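You operate a simulated robot arm through the tools that you are given. There is no shell and no other tool. Be economical: measure what you need, move in short steps, check, and stop when the job is done.

You are at the controls of a simulated robot arm. One attempt, no reset.

## Task
Slide the rail clamp to the knee end and lay the yellow pad on its tray.
Fine: slacken the knob to slide; tighten it again before the pad goes on; the tray stays in the clamp.
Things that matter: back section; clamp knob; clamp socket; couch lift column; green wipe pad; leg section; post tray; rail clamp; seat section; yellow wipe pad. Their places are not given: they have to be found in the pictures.

The check looks at the end state, three seconds after you hand in, the way a careful person would. Anything else that was tipped, shoved, dropped, spilled or broken makes it a failure.

## Robot
A 6-joint arm with a two-finger parallel gripper, fixed in place. Base frame: the origin is at the foot of the arm, x ahead of it, y to its left, z up. Units: cm, rad, N and s.
With the tool pointing down near the work surface it reaches from about 14 to 60 cm from the base axis. Its first joint turns from -1.152 to 1.152 rad. Payload 2.7 kg.
Tool frame: the origin (TCP) lies between the finger pads and is the grasp point; the fingertips stand 2.3 cm ahead of it; z points along the fingers, y is the line along which they close. Largest opening 9.4 cm; finger width 3.8, thickness 1; the body of the gripper, 5.4 by 9.6 cm, starts 3.9 cm behind the TCP.
Orientation is that of the tool frame in the base frame, as a unit quaternion [x, y, z, w]. With the fingers straight down and closing along the base's y, the tool's x points along the base's -x, its y along +y and its z along -z.

## Interface
- The arm moves only by the tool arm_command. Its argument "plan" is a list of rows, each an object of numbers (a shift or turn left out is 0, a gripper value left out holds the last): "dx", "dy", "dz": the shift along the base's x, y, z in cm; "ax", "ay", "az": the turn, a rotation vector about the base's x, y, z in rad. In form: [{"dx": .., "dy": .., "dz": .., "ax": .., "ay": .., "az": ..}, ...]. A call has 1 to 8 rows; each row shifts and turns the commanded pose from where the row before left it. "claw" is the finger opening in cm, from 0 to 9.4, set as the call begins (left out, the last holds). Each row takes 0.2 s and may step no farther than 5 cm and 0.15 rad from the row before; otherwise, or with a gripper value out of range, the whole call is refused. Where a pose cannot be reached the arm comes as near as it can. A force on the tool above 40 N (or 10 N above the force at the start of the call, whichever is more), or a blocked arm, ends the call early, and 0.2 s more pass. Each finger travels about 4.5 cm/s and halts on what it meets, pressing with about 26 N; the grip force reading is that of the motor and also rises with nothing between the fingers. The clock runs only during rows and for 0.2 s after the last one: add rows that do not move to give the fingers time. The reply holds the time, the measured pose of the TCP, the force on the tool along the base axes, the opening and the grip force, in the units named above and with some noise, with the torque about the TCP (base axes, N m) and any sound that the robot's microphone picked up.
- Cameras (640 x 400 px; columns grow to the right, rows downward): "scene" is fixed at [6.16, -43.06, 139.03]; the picture's right is [0.85, -0.52, 0.00], its down [-0.37, -0.60, -0.71] and it looks along [0.37, 0.60, -0.71] (base axes); focal length 355 px, centre (320, 200). "wrist" rides on the gripper at [8.6, 1.6, -7.4] in the tool frame; the picture's right is [-0.18, 0.98, 0.00], its down [-0.58, -0.11, -0.81] and it looks along [-0.79, -0.15, 0.59] (tool axes); focal length 243 px, centre (320, 200).
- grab_frame(camera): a new picture of that camera. The clock stands still meanwhile.
- pixel_to_xyz(camera, pixels): for up to 12 pixels [column, row] of the newest picture of that camera ("zoom" is the newest enlarged one), the place [x, y, z] in the base frame of the surface seen there, good to about 0.2 cm. The clock stands still meanwhile.
- close_up(camera, box): a new picture of the part [left, top, right, bottom] of that camera's present view, enlarged. The clock stands still meanwhile.
- finish_job(): hands the job in; it is judged then, once.

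Work in short steps. Measure before you move; look again where a grasp or a placing could have gone wrong, and mend it. You have 80 turns and 54 pictures in all, those below and enlarged ones among them. Open the gripper and draw the arm clear of the work before you hand the job in, unless the task says otherwise; then end with one line.

The tools are called after "Call:" as name(argument=value, ...) on one line, values as JSON. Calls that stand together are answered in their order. arm_command: Moves the arm, as the interface text tells. Its arguments: {"type":"object","properties":{"plan":{"type":"array"},"claw":{"type":"number"}},"required":["plan"]} The other tools are called the same way: grab_frame (camera) takes a picture; pixel_to_xyz (camera, pixels) gives the place of the surface under pixels of a picture; close_up (camera, box) takes an enlarged picture of a part of a camera's view; finish_job () hands the job in.

At the start:

```text
clock: 0.0
ee_pos: [36.28, -10.78, 105.54]
orientation: [0.0, 1.0, 0.0, 0.0]
force: [0.8, -0.4, -1.3]
ft_torque: [-0.01, -0.01, 0.01]
grip_width: 9.41
gripper_force: 0.0
```

scene: 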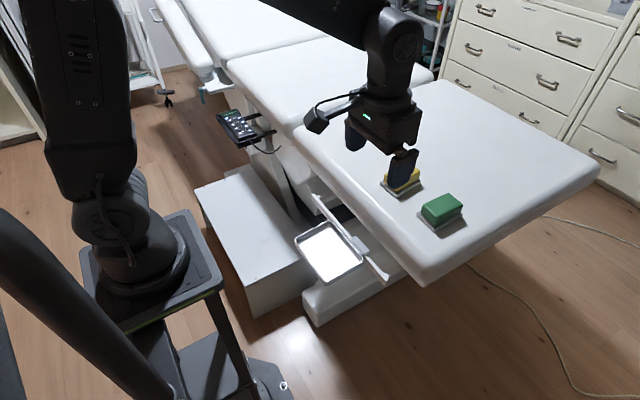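
wrist: 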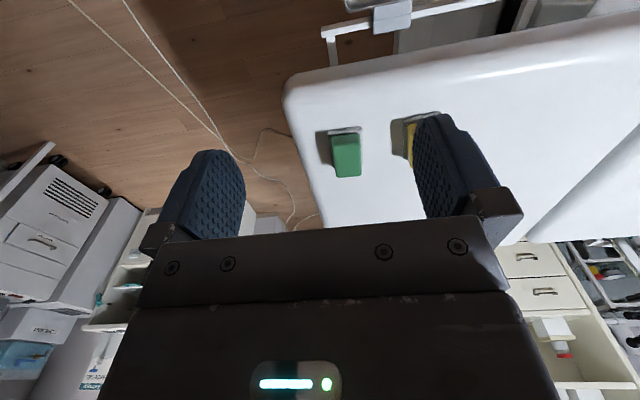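

I see the couch, with a rail and white tray near (330,250) and the pads at (403,180) and (442,208). I'll enlarge the rail area and measure.

Call:
close_up(camera="scene", box=[260, 170, 420, 300])

Call:
close_up(camera="wrist", box=[280, 0, 640, 220])

```text
3.08 times, centred on (340, 235) of scene
```

zoom: 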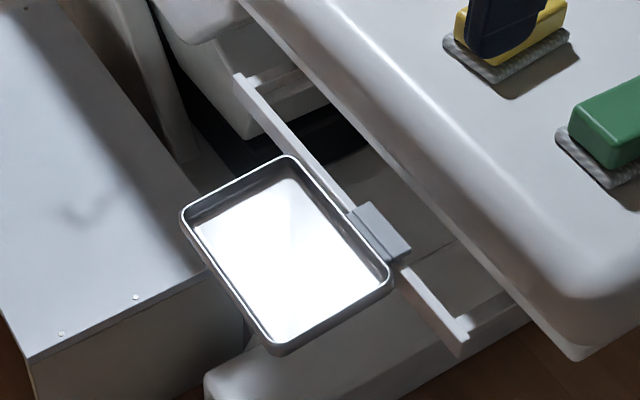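

```text
1.78 times, centred on (460, 110) of wrist
```

zoom: 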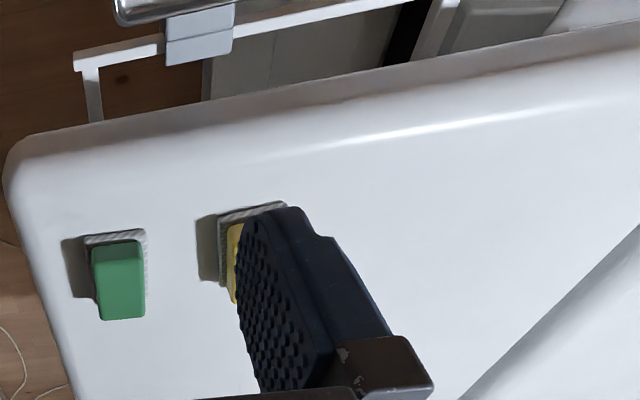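

Rail runs from about (315,196) to (387,277), clamp at (360,245). I'll measure these, the tray corners, and the pads.

Call:
pixel_to_xyz(camera="scene", pixels=[[315, 196], [387, 276], [359, 243], [364, 248], [330, 221.5], [296, 239], [362.5, 261], [325, 283], [330, 253], [443, 206], [415, 177], [311, 131]])

Call:
pixel_to_xyz(camera="wrist", pixels=[[330, 33], [388, 6], [392, 25], [345, 145], [412, 145], [415, 115], [500, 15], [400, 210]])

```text
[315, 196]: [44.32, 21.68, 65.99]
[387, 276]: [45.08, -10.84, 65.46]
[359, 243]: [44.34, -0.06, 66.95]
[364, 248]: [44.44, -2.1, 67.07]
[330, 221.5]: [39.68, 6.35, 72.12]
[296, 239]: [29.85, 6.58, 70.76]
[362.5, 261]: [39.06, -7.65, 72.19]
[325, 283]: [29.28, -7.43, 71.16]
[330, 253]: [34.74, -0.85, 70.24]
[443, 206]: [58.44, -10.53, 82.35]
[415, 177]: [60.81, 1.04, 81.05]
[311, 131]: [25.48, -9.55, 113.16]
```

```text
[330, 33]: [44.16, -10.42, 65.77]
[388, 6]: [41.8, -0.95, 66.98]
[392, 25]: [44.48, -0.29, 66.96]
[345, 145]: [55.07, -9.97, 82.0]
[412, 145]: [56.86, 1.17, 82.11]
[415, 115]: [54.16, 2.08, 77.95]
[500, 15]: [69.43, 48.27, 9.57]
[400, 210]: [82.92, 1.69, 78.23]
```

Rail along y at x≈44.5 (y −11…22), clamp near y≈−1, tray centred (34.7,−0.7). The knob isn't visible, so I'll yaw 90° and drop down off the foot end to view the clamp from the side.

Call:
arm_command(plan=[{"dy": -1, "az": 0.15}, {"dy": -1, "az": 0.15}, {"dy": -1, "az": 0.15}, {"dy": -1, "az": 0.15}, {"dy": -1, "az": 0.15, "dz": -2}, {"dy": -1, "az": 0.15, "dz": -2}, {"dy": -1, "az": 0.15, "dz": -2}, {"dx": -1, "dy": -1, "az": 0.15, "dz": -2}])

Call:
arm_command(plan=[{"dx": -1, "az": 0.15, "dz": -3}, {"dx": -1, "az": 0.15, "dz": -3}, {"az": 0.07, "dz": -3}, {"dz": -3}, {"dz": -3}])

Call:
grab_frame(camera="wrist")

```text
clock: 1.8
ee_pos: [35.27, -18.7, 97.68]
orientation: [-0.565, 0.825, 0.0, 0.0]
force: [-0.2, -0.2, 0.1]
ft_torque: [-0.03, 0.01, -0.02]
grip_width: 9.4
gripper_force: 0.0
```

```text
clock: 3.0
ee_pos: [33.29, -18.88, 82.67]
orientation: [-0.707, 0.708, 0.0, 0.0]
force: [-0.5, 0.2, -0.8]
ft_torque: [-0.03, -0.01, -0.02]
grip_width: 9.4
gripper_force: 0.1
```

```text
49 pictures are left
```

wrist: 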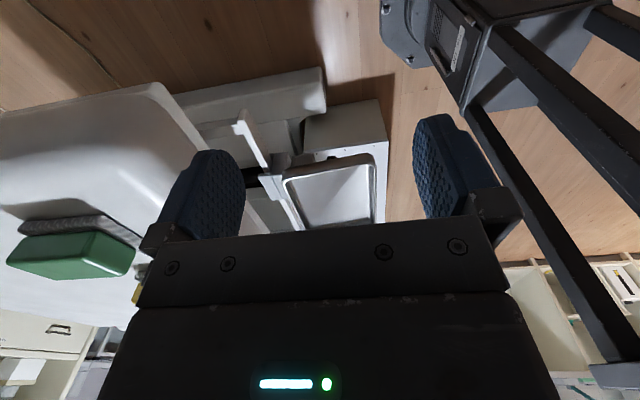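

The view (upside down) shows the rail at (265,150) and tray at (330,190), still from too high. I'll lower further to see under the tray.

Call:
arm_command(plan=[{"dz": -3}, {"dz": -3}, {"dz": -3}, {"dz": -3}, {"dz": -3}])

Call:
close_up(camera="wrist", box=[200, 60, 420, 240])

```text
clock: 4.2
ee_pos: [33.33, -18.71, 67.59]
orientation: [-0.706, 0.708, -0.001, 0.001]
force: [-0.3, 0.4, 0.3]
ft_torque: [0.01, 0.01, -0.01]
grip_width: 9.38
gripper_force: 0.2
```

```text
2.22 times, centred on (310, 150) of wrist
```

zoom: 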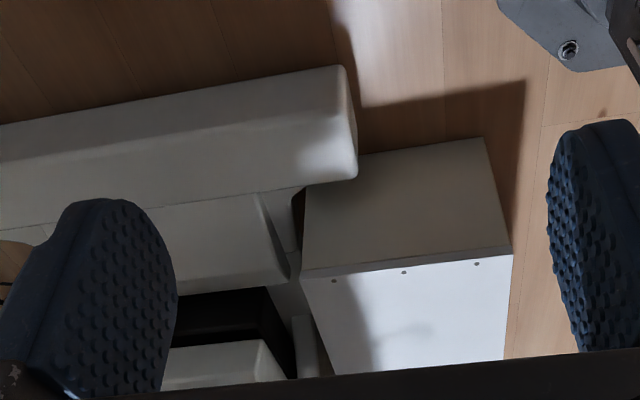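

The tray is hidden behind the gripper now; I'll tilt the tool ~0.6 rad about x so the camera looks level along +y.

Call:
arm_command(plan=[{"ax": 0.15, "dy": -1, "dz": -0.5}, {"ax": 0.15, "dy": -1, "dz": -0.5}, {"ax": 0.15, "dz": -0.5}, {"ax": 0.1, "dz": -0.5}])

Call:
grab_frame(camera="wrist")

```text
clock: 5.2
ee_pos: [33.35, -20.69, 65.58]
orientation: [0.681, -0.68, -0.193, -0.192]
force: [0.0, 0.2, 0.0]
ft_torque: [0.02, 0.01, -0.02]
grip_width: 9.39
gripper_force: 0.0
```

```text
47 pictures are left
```

wrist: 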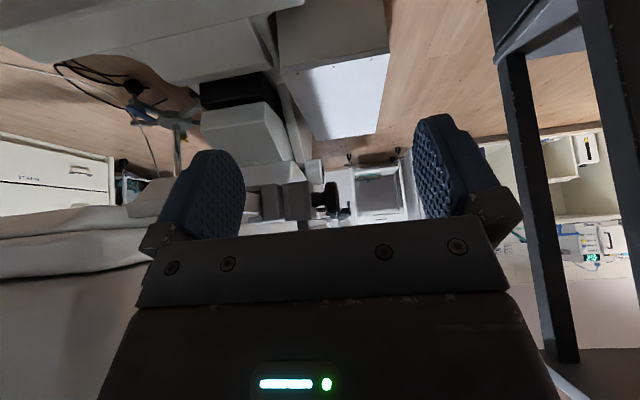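

The clamp and a black knob appear at (325,200), facing the robot (−x). I'll enlarge it.

Call:
close_up(camera="wrist", box=[220, 150, 380, 250])

Call:
pixel_to_xyz(camera="wrist", pixels=[[331, 198], [318, 199], [298, 200], [270, 200], [331, 188], [331, 208], [315, 173], [336, 212]])

```text
4.00 times, centred on (300, 200) of wrist
```

zoom: 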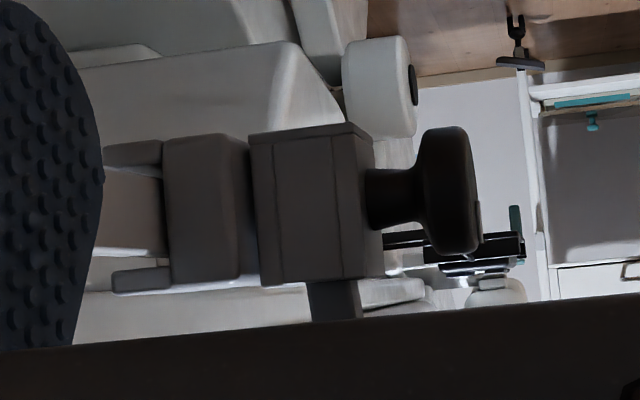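

```text
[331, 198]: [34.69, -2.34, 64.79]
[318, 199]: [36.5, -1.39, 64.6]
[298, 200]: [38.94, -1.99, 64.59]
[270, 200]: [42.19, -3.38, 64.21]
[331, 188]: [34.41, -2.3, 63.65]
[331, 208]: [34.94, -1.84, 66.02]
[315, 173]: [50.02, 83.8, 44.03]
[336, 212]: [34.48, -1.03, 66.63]
```

The knob is a disc (axis along x) at about (34.5,−0.8,64.7), under the tray. I'll check the space in front of it: box top, robot pedestal, and the mount.

Call:
grab_frame(camera="scene")

Call:
pixel_to_xyz(camera="scene", pixels=[[250, 220], [220, 190], [255, 310], [150, 275], [215, 285], [190, 220], [240, 125], [145, 240], [100, 300]])

```text
45 pictures are left
```

scene: 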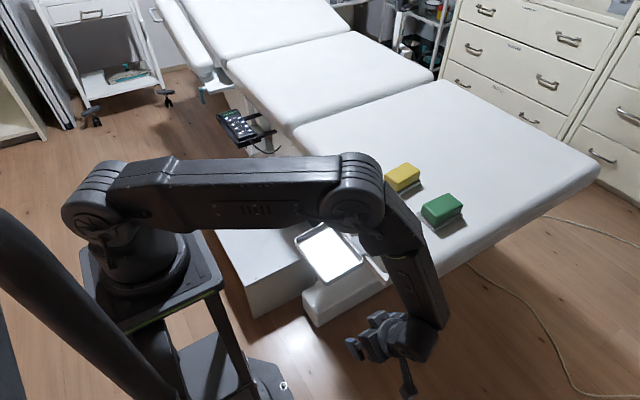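

```text
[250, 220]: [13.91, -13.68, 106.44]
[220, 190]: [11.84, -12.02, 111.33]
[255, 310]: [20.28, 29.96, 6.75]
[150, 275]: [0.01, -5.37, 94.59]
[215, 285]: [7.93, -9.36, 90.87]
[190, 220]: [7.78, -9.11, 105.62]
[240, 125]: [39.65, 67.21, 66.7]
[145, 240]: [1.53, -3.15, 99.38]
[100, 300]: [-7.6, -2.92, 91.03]
```

Arm geometry matters for a coaxial approach to the knob; I'll measure the wrist and elbow places in the current scene picture to judge reach.

Call:
pixel_to_xyz(camera="scene", pixels=[[410, 385], [395, 335], [370, 340], [430, 345], [435, 315], [395, 240], [360, 210], [355, 170], [90, 205], [222, 275], [180, 240], [130, 330]])

Call:
close_up(camera="scene", box=[320, 200, 480, 400])

```text
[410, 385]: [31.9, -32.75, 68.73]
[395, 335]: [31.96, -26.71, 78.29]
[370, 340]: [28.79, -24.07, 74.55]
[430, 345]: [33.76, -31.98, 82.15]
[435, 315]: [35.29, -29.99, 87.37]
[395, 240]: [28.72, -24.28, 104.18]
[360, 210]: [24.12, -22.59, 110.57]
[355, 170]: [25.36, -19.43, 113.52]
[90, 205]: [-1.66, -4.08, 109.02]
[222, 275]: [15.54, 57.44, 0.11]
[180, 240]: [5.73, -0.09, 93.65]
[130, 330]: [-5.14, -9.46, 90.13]
```

```text
2.00 times, centred on (400, 300) of scene
```

zoom: 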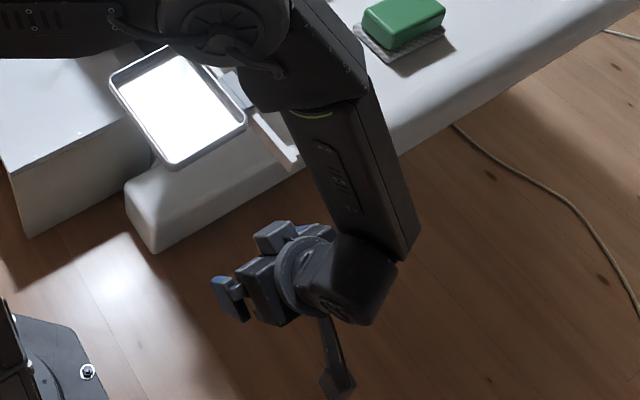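

Wrist centre is ~18 cm behind the TCP, so a coaxial grasp along +x looks feasible. I'll yaw back by −1.57 in clear space at y≈−18, then tilt to point +x (camera below).

Call:
arm_command(plan=[{"az": -0.15}, {"az": -0.15}, {"az": -0.15}, {"az": -0.15}, {"az": -0.15}, {"az": -0.15}, {"az": -0.15}, {"az": -0.15}])

Call:
arm_command(plan=[{"az": -0.15}, {"az": -0.15}, {"az": -0.07}, {"ay": -0.15, "dy": 0.7}, {"ay": -0.15, "dy": 0.7}, {"ay": -0.15, "dy": 0.7, "dx": -0.5}, {"ay": -0.15, "dy": 0.7, "dx": -0.5}])

Call:
arm_command(plan=[{"ay": -0.15, "dx": -0.5}, {"ay": -0.15, "dx": -0.5}, {"ay": -0.12, "dx": -0.5}, {"dz": -0.8}])

Call:
grab_frame(camera="scene")

Call:
grab_frame(camera="wrist")

```text
clock: 7.0
ee_pos: [33.29, -20.63, 65.43]
orientation: [-0.175, 0.946, 0.05, 0.267]
force: [-0.9, 0.0, 0.6]
ft_torque: [-0.02, 0.0, -0.02]
grip_width: 9.39
gripper_force: 0.1
```

```text
clock: 8.6
ee_pos: [38.67, -26.45, 66.97]
orientation: [0.001, 0.839, 0.006, 0.544]
force: [-0.8, -0.7, -0.2]
ft_torque: [-0.02, 0.0, 0.01]
grip_width: 9.4
gripper_force: 0.0
out of reach, approached as far as the arm can: row 3, 4, 5, 6, 7
```

```text
clock: 9.6
ee_pos: [38.06, -27.98, 65.96]
orientation: [-0.001, 0.707, 0.001, 0.707]
force: [-1.0, -0.8, -0.6]
ft_torque: [-0.01, 0.01, 0.02]
grip_width: 9.39
gripper_force: 0.1
out of reach, approached as far as the arm can: row 1, 2
```

```text
43 pictures are left
```

scene: 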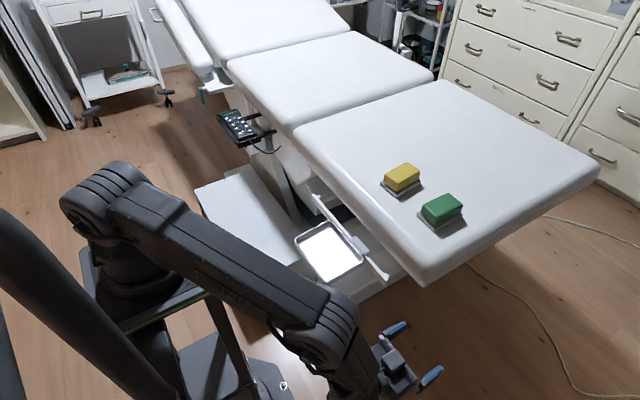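

```text
42 pictures are left
```

wrist: 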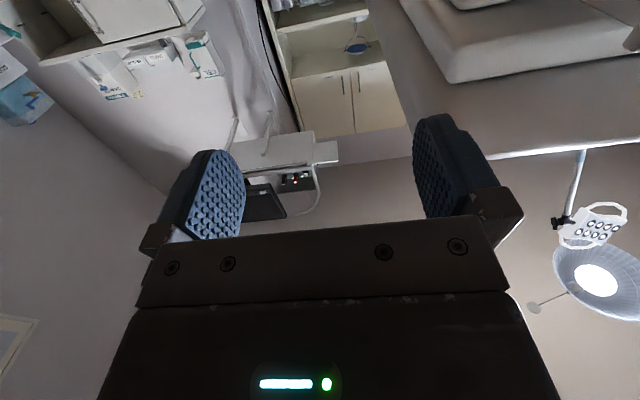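

The arm was limited there (TCP ended at (38,−28,66), pointing +x). I'll ease the tilt to ~23° below horizontal and move in toward y≈−14 at z≈60, and measure what lies under the tray.

Call:
pixel_to_xyz(camera="scene", pixels=[[250, 220], [285, 260], [310, 300], [350, 290], [325, 205]])

Call:
arm_command(plan=[{"ay": 0.15}, {"ay": 0.15}, {"ay": 0.1}, {"dx": -1, "dy": 2.5, "dz": -1}, {"dx": -1, "dy": 2.5, "dz": -1}, {"dx": -1, "dy": 2.5, "dz": -1}, {"dx": -1, "dy": 2.5, "dz": -1}])

```text
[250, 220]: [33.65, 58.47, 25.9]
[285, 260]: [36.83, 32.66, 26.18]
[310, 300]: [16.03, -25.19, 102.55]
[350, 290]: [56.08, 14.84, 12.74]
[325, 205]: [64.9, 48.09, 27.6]
```

```text
clock: 11.2
ee_pos: [39.27, -25.77, 61.03]
orientation: [0.0, 0.833, 0.006, 0.553]
force: [0.2, 0.0, -0.7]
ft_torque: [0.02, -0.03, 0.01]
grip_width: 9.42
gripper_force: 0.1
out of reach, approached as far as the arm can: row 4, 5, 6, 7
```

Likely the wrist is in the wrong branch (I tilted sideways before yawing). I'll raise the arm back to a straight-down pose in the open, then tilt in the arm's own plane.

Call:
arm_command(plan=[{"ay": 0.15, "dz": 4}, {"ay": 0.15, "dz": 4}, {"ay": 0.15, "dz": 4}, {"ay": 0.15, "dz": 4}, {"ay": 0.15, "dz": 4}, {"ay": 0.15, "dz": 4}, {"ay": 0.15, "dz": 4}, {"ay": 0.12, "dz": 4}])

```text
clock: 13.0
ee_pos: [38.9, -25.78, 93.07]
orientation: [0.0, 1.0, 0.0, -0.001]
force: [-0.5, -0.1, -0.2]
ft_torque: [-0.01, 0.03, 0.0]
grip_width: 9.39
gripper_force: 0.1
```

Back to straight down at (38.9,−25.8,93). Now I'll move to about (39,−12,90) and begin tilting in-plane.

Call:
arm_command(plan=[{"dy": 4.5, "dz": -1}, {"dy": 4.5, "dz": -1}, {"dy": 4.5, "dz": -1}, {"ay": -0.15}, {"ay": -0.15}, {"ay": -0.15}, {"ay": -0.15}, {"ay": -0.15}])

Call:
arm_command(plan=[{"ay": -0.15}, {"ay": -0.15}, {"ay": -0.12}, {"dy": -1}, {"dy": -1, "dx": -1, "dz": -4}, {"dx": -1, "dy": -1, "dz": -4}, {"dx": -1, "dy": -1, "dz": -4}])

```text
clock: 14.8
ee_pos: [38.73, -12.1, 89.93]
orientation: [0.0, 0.933, 0.011, 0.361]
force: [4.5, -0.9, 1.1]
ft_torque: [-0.05, 0.22, 0.0]
grip_width: 9.41
gripper_force: 0.1
```

```text
clock: 16.4
ee_pos: [39.59, -20.99, 82.25]
orientation: [0.001, 0.834, 0.005, 0.551]
force: [0.8, -0.9, 0.3]
ft_torque: [0.0, 0.0, -0.03]
grip_width: 9.4
gripper_force: 0.1
out of reach, approached as far as the arm can: row 3, 5, 6, 7
```

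Still limited. I'll look at the arm's configuration in the scene.

Call:
grab_frame(camera="scene")

```text
41 pictures are left
```

scene: 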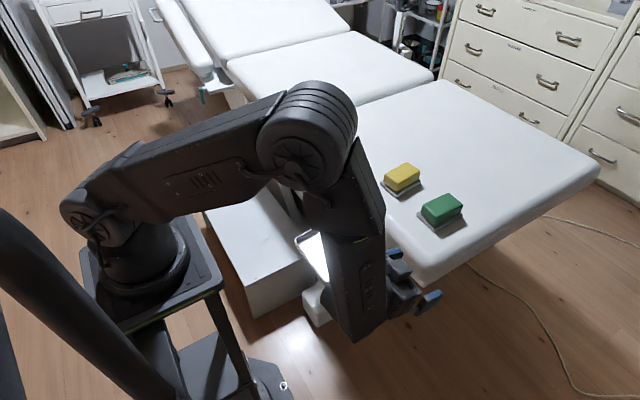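

I'll measure joint places to understand link lengths and the elbow fold.

Call:
pixel_to_xyz(camera="scene", pixels=[[92, 218], [300, 160], [310, 105], [340, 300], [370, 315], [400, 290], [355, 270], [230, 150], [130, 160]])

```text
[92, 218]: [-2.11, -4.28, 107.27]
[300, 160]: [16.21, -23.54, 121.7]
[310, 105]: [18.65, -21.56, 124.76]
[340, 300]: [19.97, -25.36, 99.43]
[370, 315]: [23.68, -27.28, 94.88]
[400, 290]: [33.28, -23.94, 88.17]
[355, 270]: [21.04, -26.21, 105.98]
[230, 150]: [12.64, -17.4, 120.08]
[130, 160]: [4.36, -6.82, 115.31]
```

To find out which wrist branch I'm in, I'll yaw the tool toward the arm's own plane (−az) in place and see whether it becomes unreachable.

Call:
arm_command(plan=[{"az": -0.15}, {"az": -0.15}, {"az": -0.15}, {"az": -0.15}])

```text
clock: 17.4
ee_pos: [42.36, -27.83, 87.0]
orientation: [0.234, 0.804, -0.122, 0.533]
force: [-0.5, -0.2, -0.9]
ft_torque: [-0.02, 0.0, -0.02]
grip_width: 9.39
gripper_force: 0.1
out of reach, approached as far as the arm can: row 1, 2, 3, 4
```

Consistent with the wrist being flipped. I'll unwind: yaw back to +y-pointing, untilt, then restart and tilt exactly in-plane at y=0.

Call:
arm_command(plan=[{"az": 0.15}, {"az": 0.15}, {"az": 0.15}, {"az": 0.15}, {"az": 0.15, "dz": 1}, {"az": 0.15, "dz": 1}, {"az": 0.15, "dz": 1}, {"az": 0.15, "dz": 1}])

Call:
arm_command(plan=[{"az": 0.15, "dz": 1}, {"az": 0.15, "dz": 1}, {"az": 0.15, "dz": 1}, {"az": 0.15}, {"az": 0.15}, {"az": 0.15}, {"az": 0.07}])

Call:
arm_command(plan=[{"ax": -0.15, "dz": 1}, {"ax": -0.15, "dz": 1}, {"ax": -0.15, "dz": 1}, {"ax": -0.15, "dz": 1}, {"ax": -0.15, "dz": 1}, {"ax": -0.15, "dz": 1}, {"ax": -0.15, "dz": 1}, {"ax": -0.12, "dz": 1}])

```text
clock: 19.2
ee_pos: [42.36, -27.9, 90.97]
orientation: [-0.265, 0.792, 0.188, 0.517]
force: [0.7, -0.7, 0.3]
ft_torque: [0.03, 0.05, 0.02]
grip_width: 9.4
gripper_force: 0.0
```

```text
clock: 20.8
ee_pos: [41.46, -26.29, 93.3]
orientation: [0.604, -0.579, -0.405, -0.368]
force: [-0.4, 0.0, -0.1]
ft_torque: [0.03, 0.0, 0.0]
grip_width: 9.43
gripper_force: 0.1
out of reach, approached as far as the arm can: row 6, 7
```

```text
clock: 22.6
ee_pos: [41.51, -26.32, 101.38]
orientation: [0.707, -0.707, -0.019, 0.026]
force: [0.4, 0.3, 0.6]
ft_torque: [0.01, 0.01, 0.05]
grip_width: 9.44
gripper_force: 0.1
```

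Straight down again with yaw 90°. Now yaw back to zero while moving to (40,0,100).

Call:
arm_command(plan=[{"az": -0.15, "dy": 3}, {"az": -0.15, "dy": 3}, {"az": -0.15, "dy": 3}, {"az": -0.15, "dy": 3}, {"az": -0.15, "dy": 3}, {"az": -0.15, "dy": 3}, {"az": -0.15, "dy": 3}, {"az": -0.15, "dy": 3}])

Call:
arm_command(plan=[{"az": -0.15, "dy": 2.3}, {"az": -0.15}, {"az": -0.07}, {}])

Call:
grab_frame(camera="scene")

```text
clock: 24.4
ee_pos: [41.41, -2.07, 101.47]
orientation: [-0.184, 0.982, 0.032, -0.009]
force: [0.3, 0.0, -0.9]
ft_torque: [0.0, -0.01, 0.01]
grip_width: 9.42
gripper_force: 0.2
```

```text
clock: 25.4
ee_pos: [41.4, 0.03, 101.41]
orientation: [0.0, 0.999, 0.032, -0.004]
force: [-0.3, 0.0, -0.2]
ft_torque: [0.02, 0.01, 0.0]
grip_width: 9.41
gripper_force: 0.0
```

```text
40 pictures are left
```

scene: 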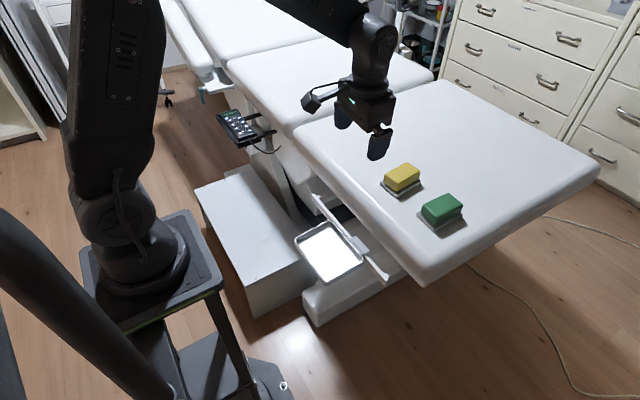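

Wrist unwound. I'll remove the small residual tilt (−0.064 about x), go out to x≈52 and tilt exactly in-plane to 67°.

Call:
arm_command(plan=[{"ax": -0.064, "dx": 3.5}, {"dx": 3.5}, {"dx": 3.6, "dz": -1.5}, {"ay": -0.14}, {"ay": -0.15}, {"ay": -0.15}, {"ay": -0.15}, {"ay": -0.15}])

Call:
arm_command(plan=[{"ay": -0.15}, {"ay": -0.15}, {"ay": -0.13}, {}])

```text
clock: 27.2
ee_pos: [52.26, -0.37, 100.25]
orientation: [0.003, 0.946, -0.009, 0.324]
force: [0.2, 0.7, 0.6]
ft_torque: [-0.04, 0.02, -0.01]
grip_width: 9.39
gripper_force: 0.0
out of reach, approached as far as the arm can: row 8
```

```text
clock: 28.2
ee_pos: [52.4, -0.48, 100.36]
orientation: [0.003, 0.946, -0.009, 0.325]
force: [0.0, -0.5, 0.1]
ft_torque: [-0.03, -0.01, -0.04]
grip_width: 9.38
gripper_force: 0.2
out of reach, approached as far as the arm can: row 1, 2, 3
```

The wrist bend evidently can't cross zero, so a pose pointing straight outward is not reachable here; an oblique approach (~38° from the −y side, closing vertically) is. I'll untilt, move to y≈−16 and yaw +90° again.

Call:
arm_command(plan=[{"ay": 0.15, "dx": -2}, {"ay": 0.15, "dx": -2, "dy": -2}, {"ay": 0.15, "dx": -2, "dy": -2}, {"ay": 0.15, "dx": -2, "dy": -2}, {"ay": 0.06, "dx": -2, "dy": -2}, {"az": 0.15, "dx": -2, "dy": -2}, {"az": 0.15, "dx": -2, "dy": -2}, {"az": 0.15, "dx": -2, "dy": -2}])

Call:
arm_command(plan=[{"az": 0.15, "dz": -1}, {"az": 0.15, "dz": -2}, {"az": 0.15, "dz": -2, "dy": -1}, {"az": 0.15, "dz": -2, "dy": -1}, {"az": 0.15, "dz": -2, "dy": -1}, {"az": 0.15, "dz": -2, "dy": -1}, {"az": 0.15, "dz": -2, "dy": -1}, {"az": 0.07, "dz": -2}])

Call:
arm_command(plan=[{"ax": 0.15, "dz": -2}, {"ax": 0.15, "dz": -2}, {"ax": 0.15, "dz": -2}, {"ax": 0.15, "dz": -2}, {"ax": 0.15, "dz": -2}, {"ax": 0.15, "dz": -2}, {"ax": 0.15, "dz": -2}, {"ax": 0.15, "dz": -2}])

```text
clock: 30.0
ee_pos: [36.44, -14.5, 100.38]
orientation: [-0.224, 0.974, -0.009, 0.002]
force: [0.7, 0.2, 0.0]
ft_torque: [-0.02, 0.02, -0.01]
grip_width: 9.39
gripper_force: 0.0
```

```text
clock: 31.8
ee_pos: [36.43, -19.45, 85.13]
orientation: [0.707, -0.707, 0.008, -0.007]
force: [-0.3, 0.0, 0.0]
ft_torque: [0.02, 0.0, -0.04]
grip_width: 9.4
gripper_force: 0.0
```

```text
clock: 33.6
ee_pos: [36.37, -19.51, 69.34]
orientation: [-0.579, 0.587, 0.394, 0.406]
force: [-0.8, 0.2, 0.6]
ft_torque: [-0.02, 0.03, 0.05]
grip_width: 9.41
gripper_force: 0.0
```

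Tilt is 68° pointing +y. Now level it and yaw toward azimuth 37° while moving to around (31,−15,64).

Call:
arm_command(plan=[{"ax": 0.15, "dz": -1}, {"ax": 0.15, "dz": -1}, {"ax": 0.09, "dz": -1}, {"az": -0.15, "dx": -1}, {"az": -0.15, "dx": -1}, {"az": -0.15, "dx": -1}, {"az": -0.15, "dx": -1}, {"az": -0.15, "dx": -1}])

Call:
arm_command(plan=[{"az": -0.17}, {}])

```text
clock: 35.4
ee_pos: [30.18, -17.48, 67.21]
orientation: [-0.271, 0.646, 0.277, 0.657]
force: [-0.1, 1.0, -1.2]
ft_torque: [0.01, 0.0, 0.01]
grip_width: 9.43
gripper_force: 0.1
out of reach, approached as far as the arm can: row 3
```

```text
refused: row 1 steps farther than a row can; nothing moved
```

Now pointing azimuth 45°, level at (30.2,−17.5,67.2). I'll yaw the last bit, raise elevation 9°, and roll −78° about the tool axis so the fingers close nearly vertically.

Call:
arm_command(plan=[{"az": -0.15}, {"ax": 0.09, "ay": -0.119, "dz": -1}, {"ax": -0.118, "ay": -0.089, "az": -0.024, "dz": -1}, {"ax": -0.118, "ay": -0.089, "az": -0.024}, {"ax": -0.118, "ay": -0.089, "az": -0.024}, {"ax": -0.118, "ay": -0.089, "az": -0.024}, {"ax": -0.118, "ay": -0.089, "az": -0.024}, {"ax": -0.118, "ay": -0.089, "az": -0.024}])

Call:
arm_command(plan=[{"ax": -0.118, "ay": -0.089, "az": -0.024}, {"ax": -0.118, "ay": -0.089, "az": -0.024}, {"ax": -0.118, "ay": -0.089, "az": -0.024}, {}])

Call:
grab_frame(camera="wrist")

Call:
grab_frame(camera="scene")

```text
clock: 37.2
ee_pos: [37.76, -29.81, 65.35]
orientation: [-0.378, 0.525, 0.021, 0.762]
force: [-0.3, 0.2, -0.1]
ft_torque: [0.01, 0.01, -0.03]
grip_width: 9.39
gripper_force: 0.0
out of reach, approached as far as the arm can: row 1, 3, 4, 5, 6, 7, 8
```

```text
clock: 38.2
ee_pos: [41.01, -35.64, 72.47]
orientation: [-0.461, 0.455, -0.105, 0.755]
force: [0.6, -0.1, 0.4]
ft_torque: [0.03, 0.01, 0.01]
grip_width: 9.4
gripper_force: 0.0
out of reach, approached as far as the arm can: row 1, 2, 3
```

```text
39 pictures are left
```

wrist: 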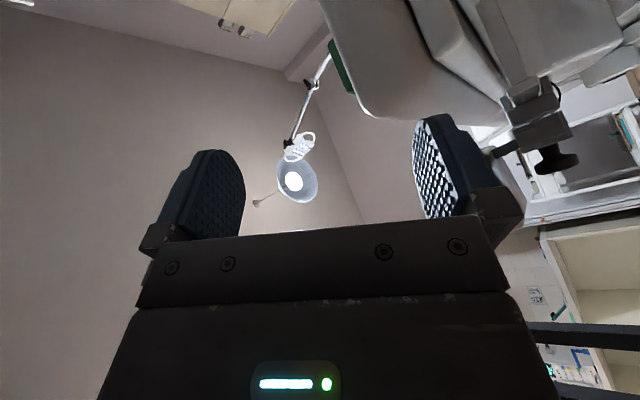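

```text
38 pictures are left
```

scene: 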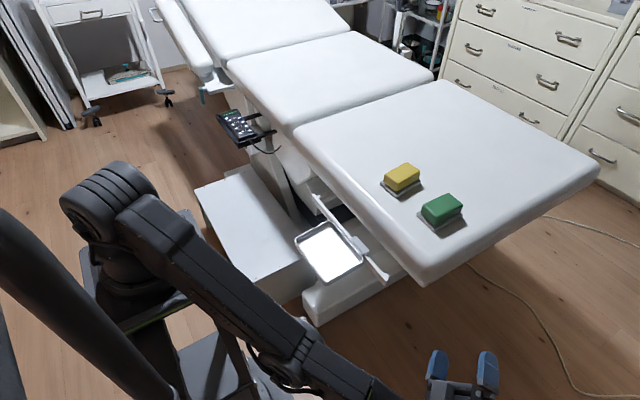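

Rolling that way hits a joint limit (arm pushed outward). I'll roll the other way (camera to the +y side), returning to about (30,−17,64).

Call:
arm_command(plan=[{"ax": 0.118, "ay": 0.089, "az": 0.024, "dx": -1.4, "dy": 2.3, "dz": -1}, {"ax": 0.118, "ay": 0.089, "az": 0.024, "dx": -1.4, "dy": 2.3, "dz": -1}, {"ax": 0.118, "ay": 0.089, "az": 0.024, "dx": -1.4, "dy": 2.3, "dz": -1}, {"ax": 0.118, "ay": 0.089, "az": 0.024, "dx": -1.4, "dy": 2.3, "dz": -1}, {"ax": 0.118, "ay": 0.089, "az": 0.024, "dx": -1.4, "dy": 2.3, "dz": -1}, {"ax": 0.118, "ay": 0.089, "az": 0.024, "dx": -1.4, "dy": 2.3, "dz": -1}, {"ax": 0.118, "ay": 0.089, "az": 0.024, "dx": -1.4, "dy": 2.3, "dz": -1}, {"ax": 0.118, "ay": 0.089, "az": 0.024, "dx": -1.2, "dy": 2, "dz": -1}])

Call:
arm_command(plan=[{"ax": 0.118, "ay": 0.089, "az": 0.024}, {"ax": 0.118, "ay": 0.089, "az": 0.024}, {"ax": 0.118, "ay": 0.089, "az": 0.024}, {"ax": 0.118, "ay": 0.089, "az": 0.024}, {"ax": 0.118, "ay": 0.089, "az": 0.024}, {"ax": 0.118, "ay": 0.089, "az": 0.024}, {"ax": 0.118, "ay": 0.089, "az": 0.024}, {}])

```text
clock: 40.0
ee_pos: [30.78, -18.86, 63.51]
orientation: [-0.127, 0.633, 0.334, 0.687]
force: [-0.2, -0.5, 1.0]
ft_torque: [-0.03, 0.02, 0.02]
grip_width: 9.39
gripper_force: 0.1
out of reach, approached as far as the arm can: row 1, 2
```

```text
clock: 41.8
ee_pos: [30.81, -18.91, 63.56]
orientation: [0.209, 0.611, 0.631, 0.43]
force: [0.1, 0.2, 0.2]
ft_torque: [0.01, 0.0, -0.04]
grip_width: 9.41
gripper_force: 0.0
```

Reachable this way. Three more roll steps to reach the planned grasp roll, then look.

Call:
arm_command(plan=[{"ax": 0.118, "ay": 0.089, "az": 0.024}, {"ax": 0.118, "ay": 0.089, "az": 0.024}, {"ax": 0.118, "ay": 0.089, "az": 0.024, "dy": 2}, {"ax": 0.024, "ay": 0.018, "az": 0.005, "dy": 2}])

Call:
grab_frame(camera="wrist")

Call:
grab_frame(camera="scene")

```text
clock: 42.8
ee_pos: [30.73, -14.73, 63.62]
orientation: [0.349, 0.544, 0.714, 0.269]
force: [-0.4, 0.8, 0.0]
ft_torque: [-0.05, -0.01, -0.01]
grip_width: 9.39
gripper_force: 0.0
```

```text
37 pictures are left
```

wrist: 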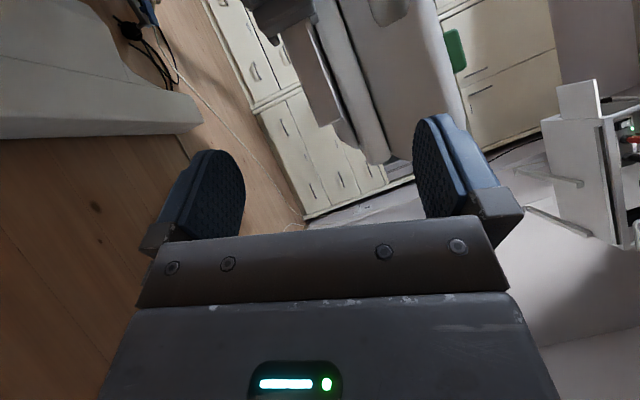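

```text
36 pictures are left
```

scene: 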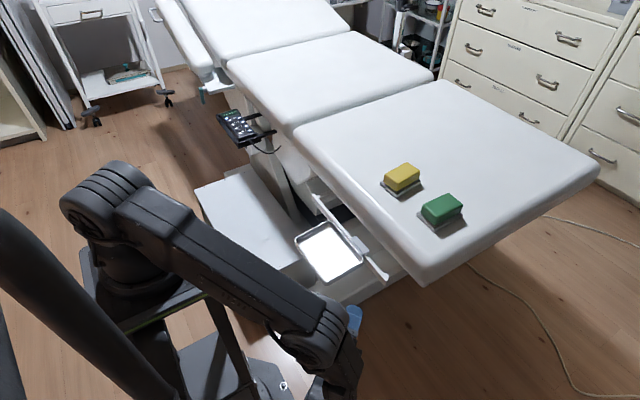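

Orientation is right: d≈(0.79,0.59,0.16). Knob centre C≈(34.4,−0.7,64.8), radius 1.9. Narrow the fingers to 6 cm and go to a standoff 9 cm back along d.

Call:
arm_command(plan=[{"dx": -1.2, "dy": 2.9}, {"dx": -1.2, "dy": 2.9}, {"dx": -1.1, "dy": 2.9}, {}], claw=6)

Call:
close_up(camera="wrist", box=[140, 0, 500, 230])

```text
clock: 43.8
ee_pos: [27.44, -6.06, 63.5]
orientation: [0.348, 0.545, 0.714, 0.269]
force: [0.7, -0.1, 0.0]
ft_torque: [0.02, -0.02, 0.0]
grip_width: 6.0
gripper_force: 0.1
```

```text
1.74 times, centred on (320, 115) of wrist
```

zoom: 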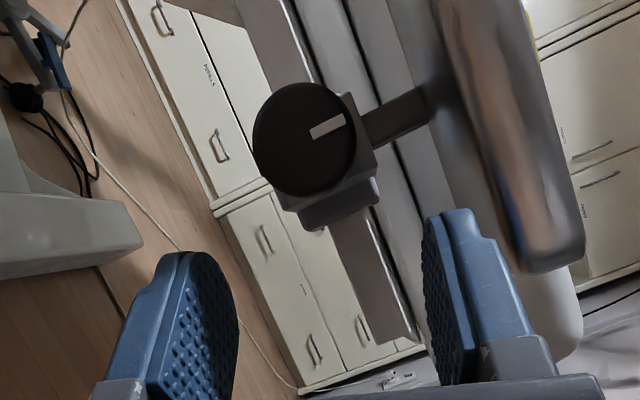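

The knob face is clearly seen at zoom (305,140) with a white mark pointing toward the tray (up). I'll measure its rim and the tray's underside.

Call:
pixel_to_xyz(camera="zoom", pixels=[[305, 140], [258, 140], [303, 90], [305, 190], [350, 135], [325, 128], [400, 118], [430, 100], [440, 160], [530, 250], [360, 190], [470, 60]])

```text
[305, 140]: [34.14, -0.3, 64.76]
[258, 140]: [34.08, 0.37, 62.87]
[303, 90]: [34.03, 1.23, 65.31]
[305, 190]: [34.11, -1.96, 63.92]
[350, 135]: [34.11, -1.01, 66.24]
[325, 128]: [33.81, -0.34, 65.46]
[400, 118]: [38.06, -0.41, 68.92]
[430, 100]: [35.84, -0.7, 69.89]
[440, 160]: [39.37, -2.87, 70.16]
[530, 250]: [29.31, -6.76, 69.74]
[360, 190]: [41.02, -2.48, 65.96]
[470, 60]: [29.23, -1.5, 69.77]
```

Refined C≈(34.9,−0.4,64.65), tray bottom 69.8. Advance along d to TCP (33.55,−1.4,64.4), straddling the rim.

Call:
arm_command(plan=[{"dx": 1.6, "dy": 1.2, "dz": 0.23}, {"dx": 1.5, "dy": 1.15, "dz": 0.22}, {"dx": 1.5, "dy": 1.15, "dz": 0.22}, {"dx": 1.5, "dy": 1.16, "dz": 0.2}, {}])

Call:
close_up(camera="wrist", box=[140, 30, 500, 260])

```text
clock: 45.0
ee_pos: [33.45, -1.5, 64.54]
orientation: [0.349, 0.545, 0.714, 0.269]
force: [-0.2, 0.2, -0.8]
ft_torque: [0.05, -0.01, -0.02]
grip_width: 5.99
gripper_force: 0.1
```

```text
1.74 times, centred on (320, 145) of wrist
```

zoom: 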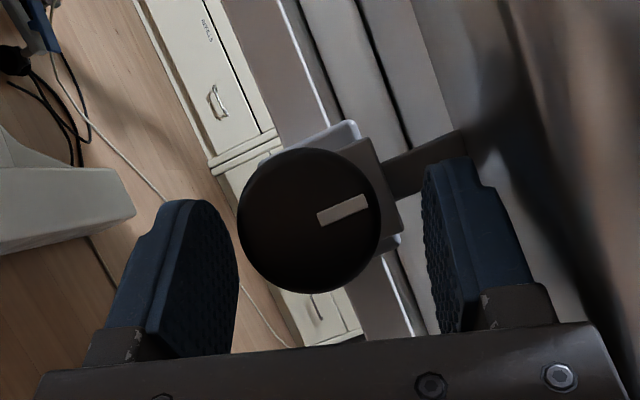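

The knob sits between the fingers. Close to grip it.

Call:
arm_command(plan=[{}, {}, {}, {}], claw=2.5)

Call:
close_up(camera="wrist", box=[140, 30, 500, 260])

```text
clock: 46.0
ee_pos: [33.41, -1.48, 64.32]
orientation: [0.351, 0.547, 0.711, 0.268]
force: [9.6, 6.0, -32.3]
ft_torque: [-0.35, 0.29, -0.57]
grip_width: 4.14
gripper_force: 45.2
```

```text
1.74 times, centred on (320, 145) of wrist
```

zoom: 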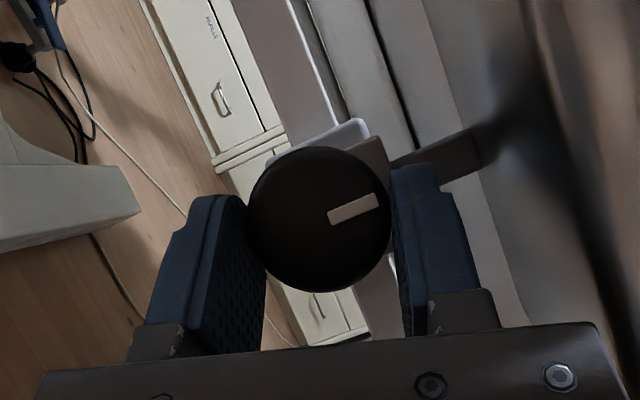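

Gripped at 4.14 cm, but with −32 N in z: the gripper centre is slightly high. Lower by 0.2 to relieve.

Call:
arm_command(plan=[{"dz": -0.15, "dy": 0.04, "dx": 0.03}, {}])

```text
clock: 46.6
ee_pos: [33.41, -1.52, 64.28]
orientation: [0.35, 0.546, 0.713, 0.267]
force: [-2.6, -1.2, -17.6]
ft_torque: [-0.41, 0.88, -0.39]
grip_width: 4.14
gripper_force: 44.8
```

Residual −18 N; now turn about the knob axis counter-clockwise as seen from the robot (ax negative), following the arc, 0.5 rad.

Call:
arm_command(plan=[{"ax": -0.1, "dz": 0.08, "dy": -0.015}, {"ax": -0.1, "dz": 0.08, "dy": -0.004}, {"ax": -0.1, "dz": 0.1, "dy": 0.008}, {"ax": -0.1, "dz": 0.11, "dy": 0.02}, {"ax": -0.1, "dz": 0.11, "dy": 0.03}, {}])

Call:
close_up(camera="wrist", box=[140, 30, 500, 260])

```text
clock: 48.0
ee_pos: [33.37, -1.44, 64.83]
orientation: [0.272, 0.704, 0.556, 0.348]
force: [-14.1, -9.9, -12.4]
ft_torque: [-0.01, 0.25, -0.08]
grip_width: 4.16
gripper_force: 45.2
```

```text
1.74 times, centred on (320, 145) of wrist
```

zoom: 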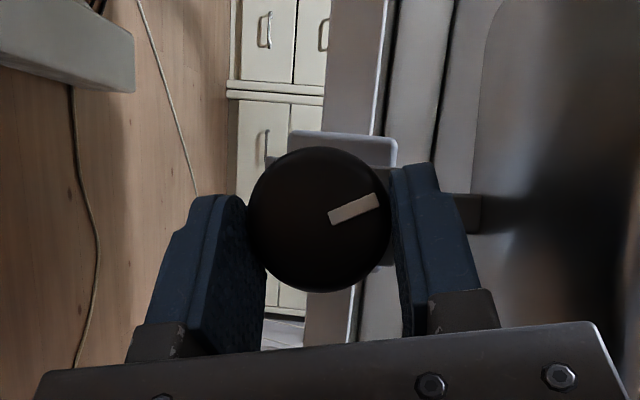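

The knob turned with the gripper (~0.5 rad). Before going further I check that the gripper body isn't touching the tray.

Call:
close_up(camera="scene", box=[260, 190, 420, 300])

```text
3.64 times, centred on (340, 245) of scene
```

zoom: 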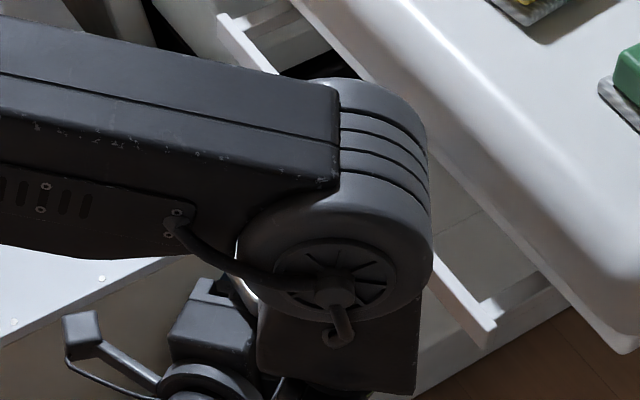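

Tray is hidden by the arm. I'll test gently whether the clamp is slack by moving +y 0.6 cm while gripping the knob.

Call:
arm_command(plan=[{"dy": 0.2}, {"dy": 0.2}, {"dy": 0.2}])

```text
clock: 48.6
ee_pos: [33.49, -1.21, 64.58]
orientation: [0.274, 0.704, 0.555, 0.348]
force: [-4.5, -8.2, -1.7]
ft_torque: [0.06, -0.2, 0.68]
grip_width: 4.09
gripper_force: 44.7
stopped in row 3: the force on the tool passed its limit at 42 N (the readings are from after the stop); the commanded pose is now the measured one
```

Still tight (42 N stop). Open, rotate back ~0.84 rad around the knob axis, and take another stroke.

Call:
arm_command(plan=[{}, {"dy": -0.25, "dz": 0.2}, {"ax": 0.14, "dy": -0.017, "dz": -0.157}, {"ax": 0.14, "dy": -0.017, "dz": -0.157}, {"ax": 0.14, "dy": -0.017, "dz": -0.157}, {"ax": 0.14, "dy": 0.05, "dz": -0.15}, {"ax": 0.14, "dy": 0.05, "dz": -0.15}, {"ax": 0.14, "dy": 0.05, "dz": -0.15}], claw=6)

Call:
close_up(camera="wrist", box=[140, 30, 500, 260])

```text
clock: 50.4
ee_pos: [33.54, -1.27, 63.96]
orientation: [0.392, 0.415, 0.794, 0.207]
force: [0.6, -0.1, -0.7]
ft_torque: [0.03, -0.01, -0.02]
grip_width: 5.98
gripper_force: 0.0
```

```text
1.74 times, centred on (320, 145) of wrist
```

zoom: 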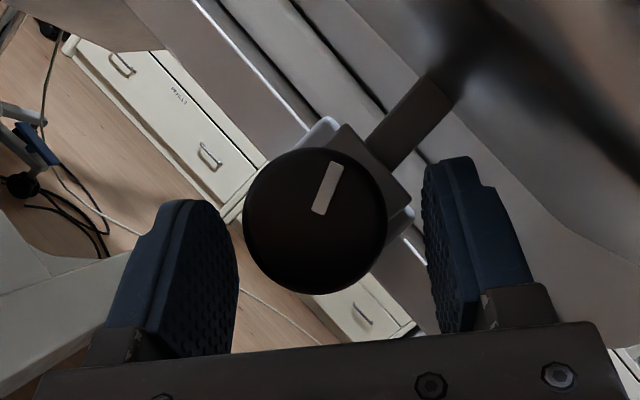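

The knob kept its turn (mark now ~30° CCW of the post). Grip again.

Call:
arm_command(plan=[{}, {}, {}, {}], claw=2.5)

```text
clock: 51.4
ee_pos: [33.42, -1.21, 63.92]
orientation: [0.393, 0.417, 0.793, 0.205]
force: [4.0, 3.4, -13.7]
ft_torque: [-0.14, 0.24, 0.47]
grip_width: 4.14
gripper_force: 45.3
```

Good grip with small offset force. Turn −0.84 rad along the arc.

Call:
arm_command(plan=[{"ax": -0.14, "dy": -0.05, "dz": 0.12}, {"ax": -0.14, "dy": -0.05, "dz": 0.14}, {"ax": -0.14, "dy": -0.05, "dz": 0.15}, {"ax": -0.14, "dy": 0.017, "dz": 0.157}, {"ax": -0.14, "dy": 0.017, "dz": 0.157}, {"ax": -0.14, "dy": 0.017, "dz": 0.157}, {}])

Call:
arm_command(plan=[{"dy": 0.2}, {"dy": 0.2}, {"dy": 0.2}])

```text
clock: 53.0
ee_pos: [33.58, -1.47, 64.78]
orientation: [0.274, 0.706, 0.552, 0.348]
force: [-3.8, -1.0, -23.5]
ft_torque: [-0.16, 0.1, -1.19]
grip_width: 4.11
gripper_force: 45.3
```

```text
clock: 53.8
ee_pos: [33.58, -0.69, 64.79]
orientation: [0.274, 0.705, 0.554, 0.347]
force: [-2.5, -2.2, -20.8]
ft_torque: [-0.19, 0.35, -0.71]
grip_width: 4.11
gripper_force: 44.8
```

It slid 0.8 cm with little force: the clamp is slack. Keep sliding +y in 1 cm steps while holding the knob.

Call:
arm_command(plan=[{"dy": 0.7, "dz": -0.1}, {"dy": 1}, {"dy": 1}, {"dy": 1}, {"dy": 1}])

```text
clock: 55.0
ee_pos: [33.53, 3.93, 64.81]
orientation: [0.273, 0.705, 0.555, 0.347]
force: [-2.5, -2.4, -15.1]
ft_torque: [-0.09, 0.12, 0.7]
grip_width: 4.12
gripper_force: 45.0
```

Call:
arm_command(plan=[{"dy": 1}, {"dy": 1}, {"dy": 1}, {"dy": 1}])

```text
clock: 56.0
ee_pos: [33.4, 7.98, 64.8]
orientation: [0.273, 0.705, 0.554, 0.348]
force: [-1.1, -2.7, -11.1]
ft_torque: [-0.06, 0.54, 0.77]
grip_width: 4.11
gripper_force: 45.0
```

The slide is smooth and the pose still tracks (TCP y=8.0). Continue in small steps until a limit shows.

Call:
arm_command(plan=[{"dy": 1}, {"dy": 1}, {"dy": 1}])

```text
clock: 56.8
ee_pos: [33.54, 10.9, 64.75]
orientation: [0.274, 0.704, 0.554, 0.349]
force: [0.6, -3.0, -8.4]
ft_torque: [-0.02, 0.4, 0.37]
grip_width: 4.12
gripper_force: 45.2
```

Call:
arm_command(plan=[{"dy": 1}, {"dy": 1}, {"dy": 1}])

```text
clock: 57.6
ee_pos: [33.48, 13.84, 64.77]
orientation: [0.274, 0.704, 0.555, 0.348]
force: [1.2, -2.9, -8.0]
ft_torque: [-0.03, -0.22, -0.1]
grip_width: 4.12
gripper_force: 45.5
```

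Call:
arm_command(plan=[{"dy": 0.8}, {"dy": 0.8}, {"dy": 0.8}])

Call:
grab_frame(camera="scene")

```text
clock: 58.4
ee_pos: [33.43, 16.23, 64.78]
orientation: [0.274, 0.705, 0.554, 0.347]
force: [3.0, -3.4, -12.6]
ft_torque: [-0.09, 0.03, -0.17]
grip_width: 4.14
gripper_force: 45.4
```

```text
29 pictures are left
```

scene: 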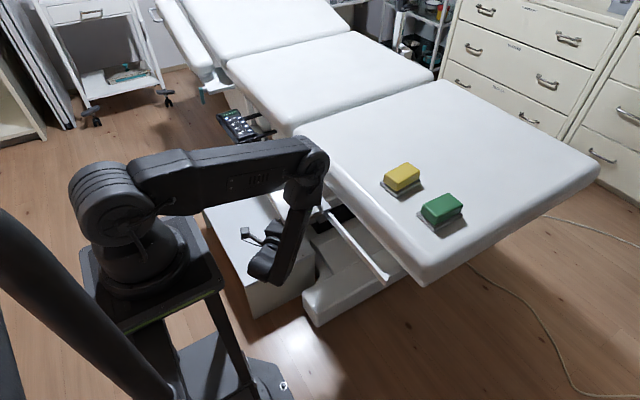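

Knob now y≈17.3; rail end is near 22. Keep going gently in 0.5 cm steps.

Call:
arm_command(plan=[{"dy": 0.5}, {"dy": 0.5}, {"dy": 0.4}])

Call:
close_up(camera="wrist", box=[140, 0, 560, 260])

Call:
close_up(camera="scene", box=[240, 150, 400, 250])

```text
clock: 59.2
ee_pos: [33.51, 17.21, 64.76]
orientation: [0.279, 0.703, 0.552, 0.351]
force: [-0.5, -7.4, 2.1]
ft_torque: [0.22, 0.01, 0.36]
grip_width: 4.1
gripper_force: 44.8
stopped in row 3: the force on the tool passed its limit at 41 N (the readings are from after the stop); the commanded pose is now the measured one
```

```text
1.52 times, centred on (350, 130) of wrist
```

zoom: 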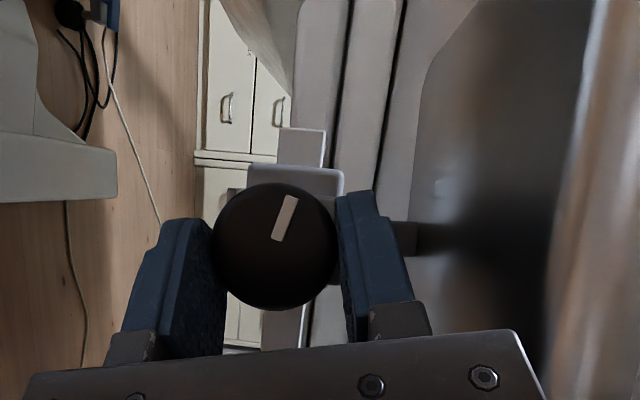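

```text
4.00 times, centred on (320, 200) of scene
```

zoom: 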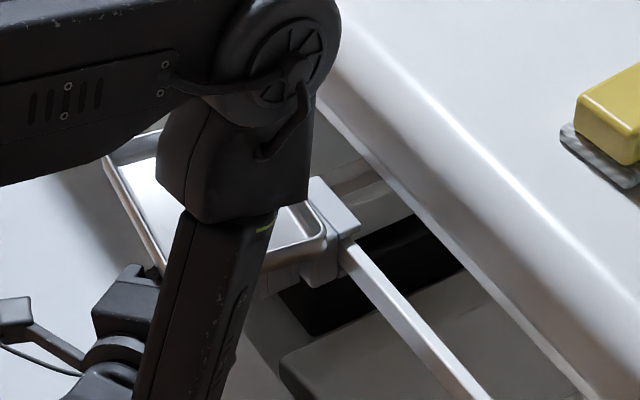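

Stopped against the end stop at knob y≈18.3, with the clamp at the knee end. Now tighten: turn +0.84 rad (clockwise) following the arc.

Call:
arm_command(plan=[{"ax": 0.14, "dy": -0.017, "dz": -0.157}, {"ax": 0.14, "dy": -0.017, "dz": -0.157}, {"ax": 0.14, "dy": -0.017, "dz": -0.157}, {"ax": 0.14, "dy": 0.05, "dz": -0.15}, {"ax": 0.14, "dy": 0.05, "dz": -0.15}, {"ax": 0.14, "dy": 0.05, "dz": -0.15}, {}])

```text
clock: 60.3
ee_pos: [33.62, 17.24, 64.05]
orientation: [0.363, 0.515, 0.733, 0.256]
force: [-6.1, -6.8, 7.9]
ft_torque: [0.09, -0.28, 0.35]
grip_width: 4.1
gripper_force: 45.2
out of reach, approached as far as the arm can: row 5
stopped in row 5: the force on the tool passed its limit at 58 N (the readings are from after the stop); the commanded pose is now the measured one
```

Reached the arm's limit after ~0.6 rad. Open, rotate back, regrip.

Call:
arm_command(plan=[{}, {"dx": -0.1}, {"ax": -0.14, "dy": -0.04, "dz": 0.17}, {"ax": -0.14, "dy": -0.02, "dz": 0.17}, {"ax": -0.14, "dy": 0, "dz": 0.16}, {"ax": -0.14, "dy": 0.02, "dz": 0.16}, {}], claw=6)

Call:
close_up(camera="wrist", box=[140, 30, 500, 260])

```text
clock: 61.9
ee_pos: [33.48, 17.23, 64.76]
orientation: [0.278, 0.699, 0.561, 0.346]
force: [0.2, 0.8, -1.1]
ft_torque: [0.09, -0.02, 0.07]
grip_width: 6.0
gripper_force: 0.1
```

```text
1.74 times, centred on (320, 145) of wrist
```

zoom: 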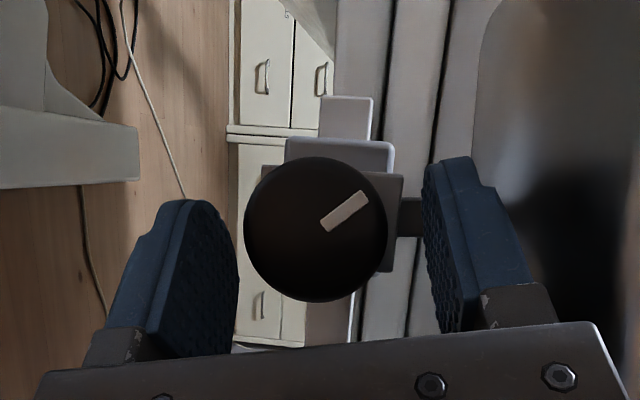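

The mark is ~38° short of its original (upright) position. Grip and turn again ~0.55 rad.

Call:
arm_command(plan=[{}, {}, {}, {}], claw=2.5)

Call:
arm_command(plan=[{"ax": 0.13, "dy": -0.02, "dz": -0.14}, {"ax": 0.13, "dy": 0, "dz": -0.14}, {"ax": 0.13, "dy": 0.02, "dz": -0.14}, {"ax": 0.13, "dy": 0.04, "dz": -0.14}, {}])

```text
clock: 62.9
ee_pos: [33.55, 17.3, 64.77]
orientation: [0.279, 0.7, 0.56, 0.345]
force: [5.0, -1.6, -23.5]
ft_torque: [-0.11, 0.19, -0.54]
grip_width: 4.1
gripper_force: 45.4
```

```text
clock: 64.1
ee_pos: [33.46, 17.24, 64.32]
orientation: [0.359, 0.53, 0.722, 0.262]
force: [-2.8, -11.6, -10.2]
ft_torque: [-0.09, 0.12, 0.7]
grip_width: 4.12
gripper_force: 44.9
```

Full stroke done, slight torque. Release, rotate back, and look at the mark.

Call:
arm_command(plan=[{}, {}, {"ax": -0.13, "dy": -0.04, "dz": 0.12}, {"ax": -0.13, "dy": -0.02, "dz": 0.12}, {"ax": -0.13, "dy": 0, "dz": 0.12}, {"ax": -0.13, "dy": 0.02, "dz": 0.12}, {}], claw=6)

Call:
close_up(camera="wrist", box=[140, 30, 500, 260])

```text
clock: 65.7
ee_pos: [33.58, 17.2, 64.73]
orientation: [0.277, 0.698, 0.562, 0.346]
force: [1.3, 0.4, -2.2]
ft_torque: [0.11, -0.05, 0.04]
grip_width: 6.0
gripper_force: 0.0
```

```text
1.74 times, centred on (320, 145) of wrist
```

zoom: 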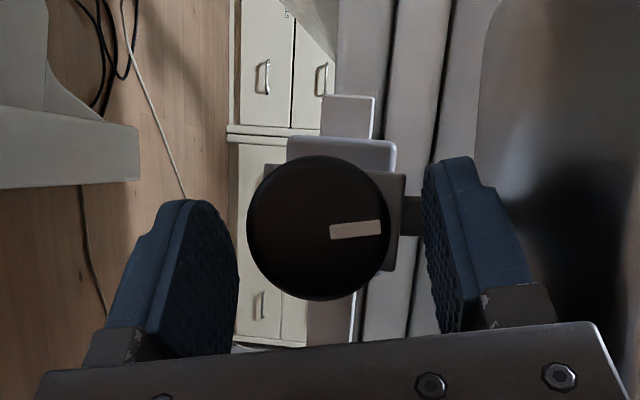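

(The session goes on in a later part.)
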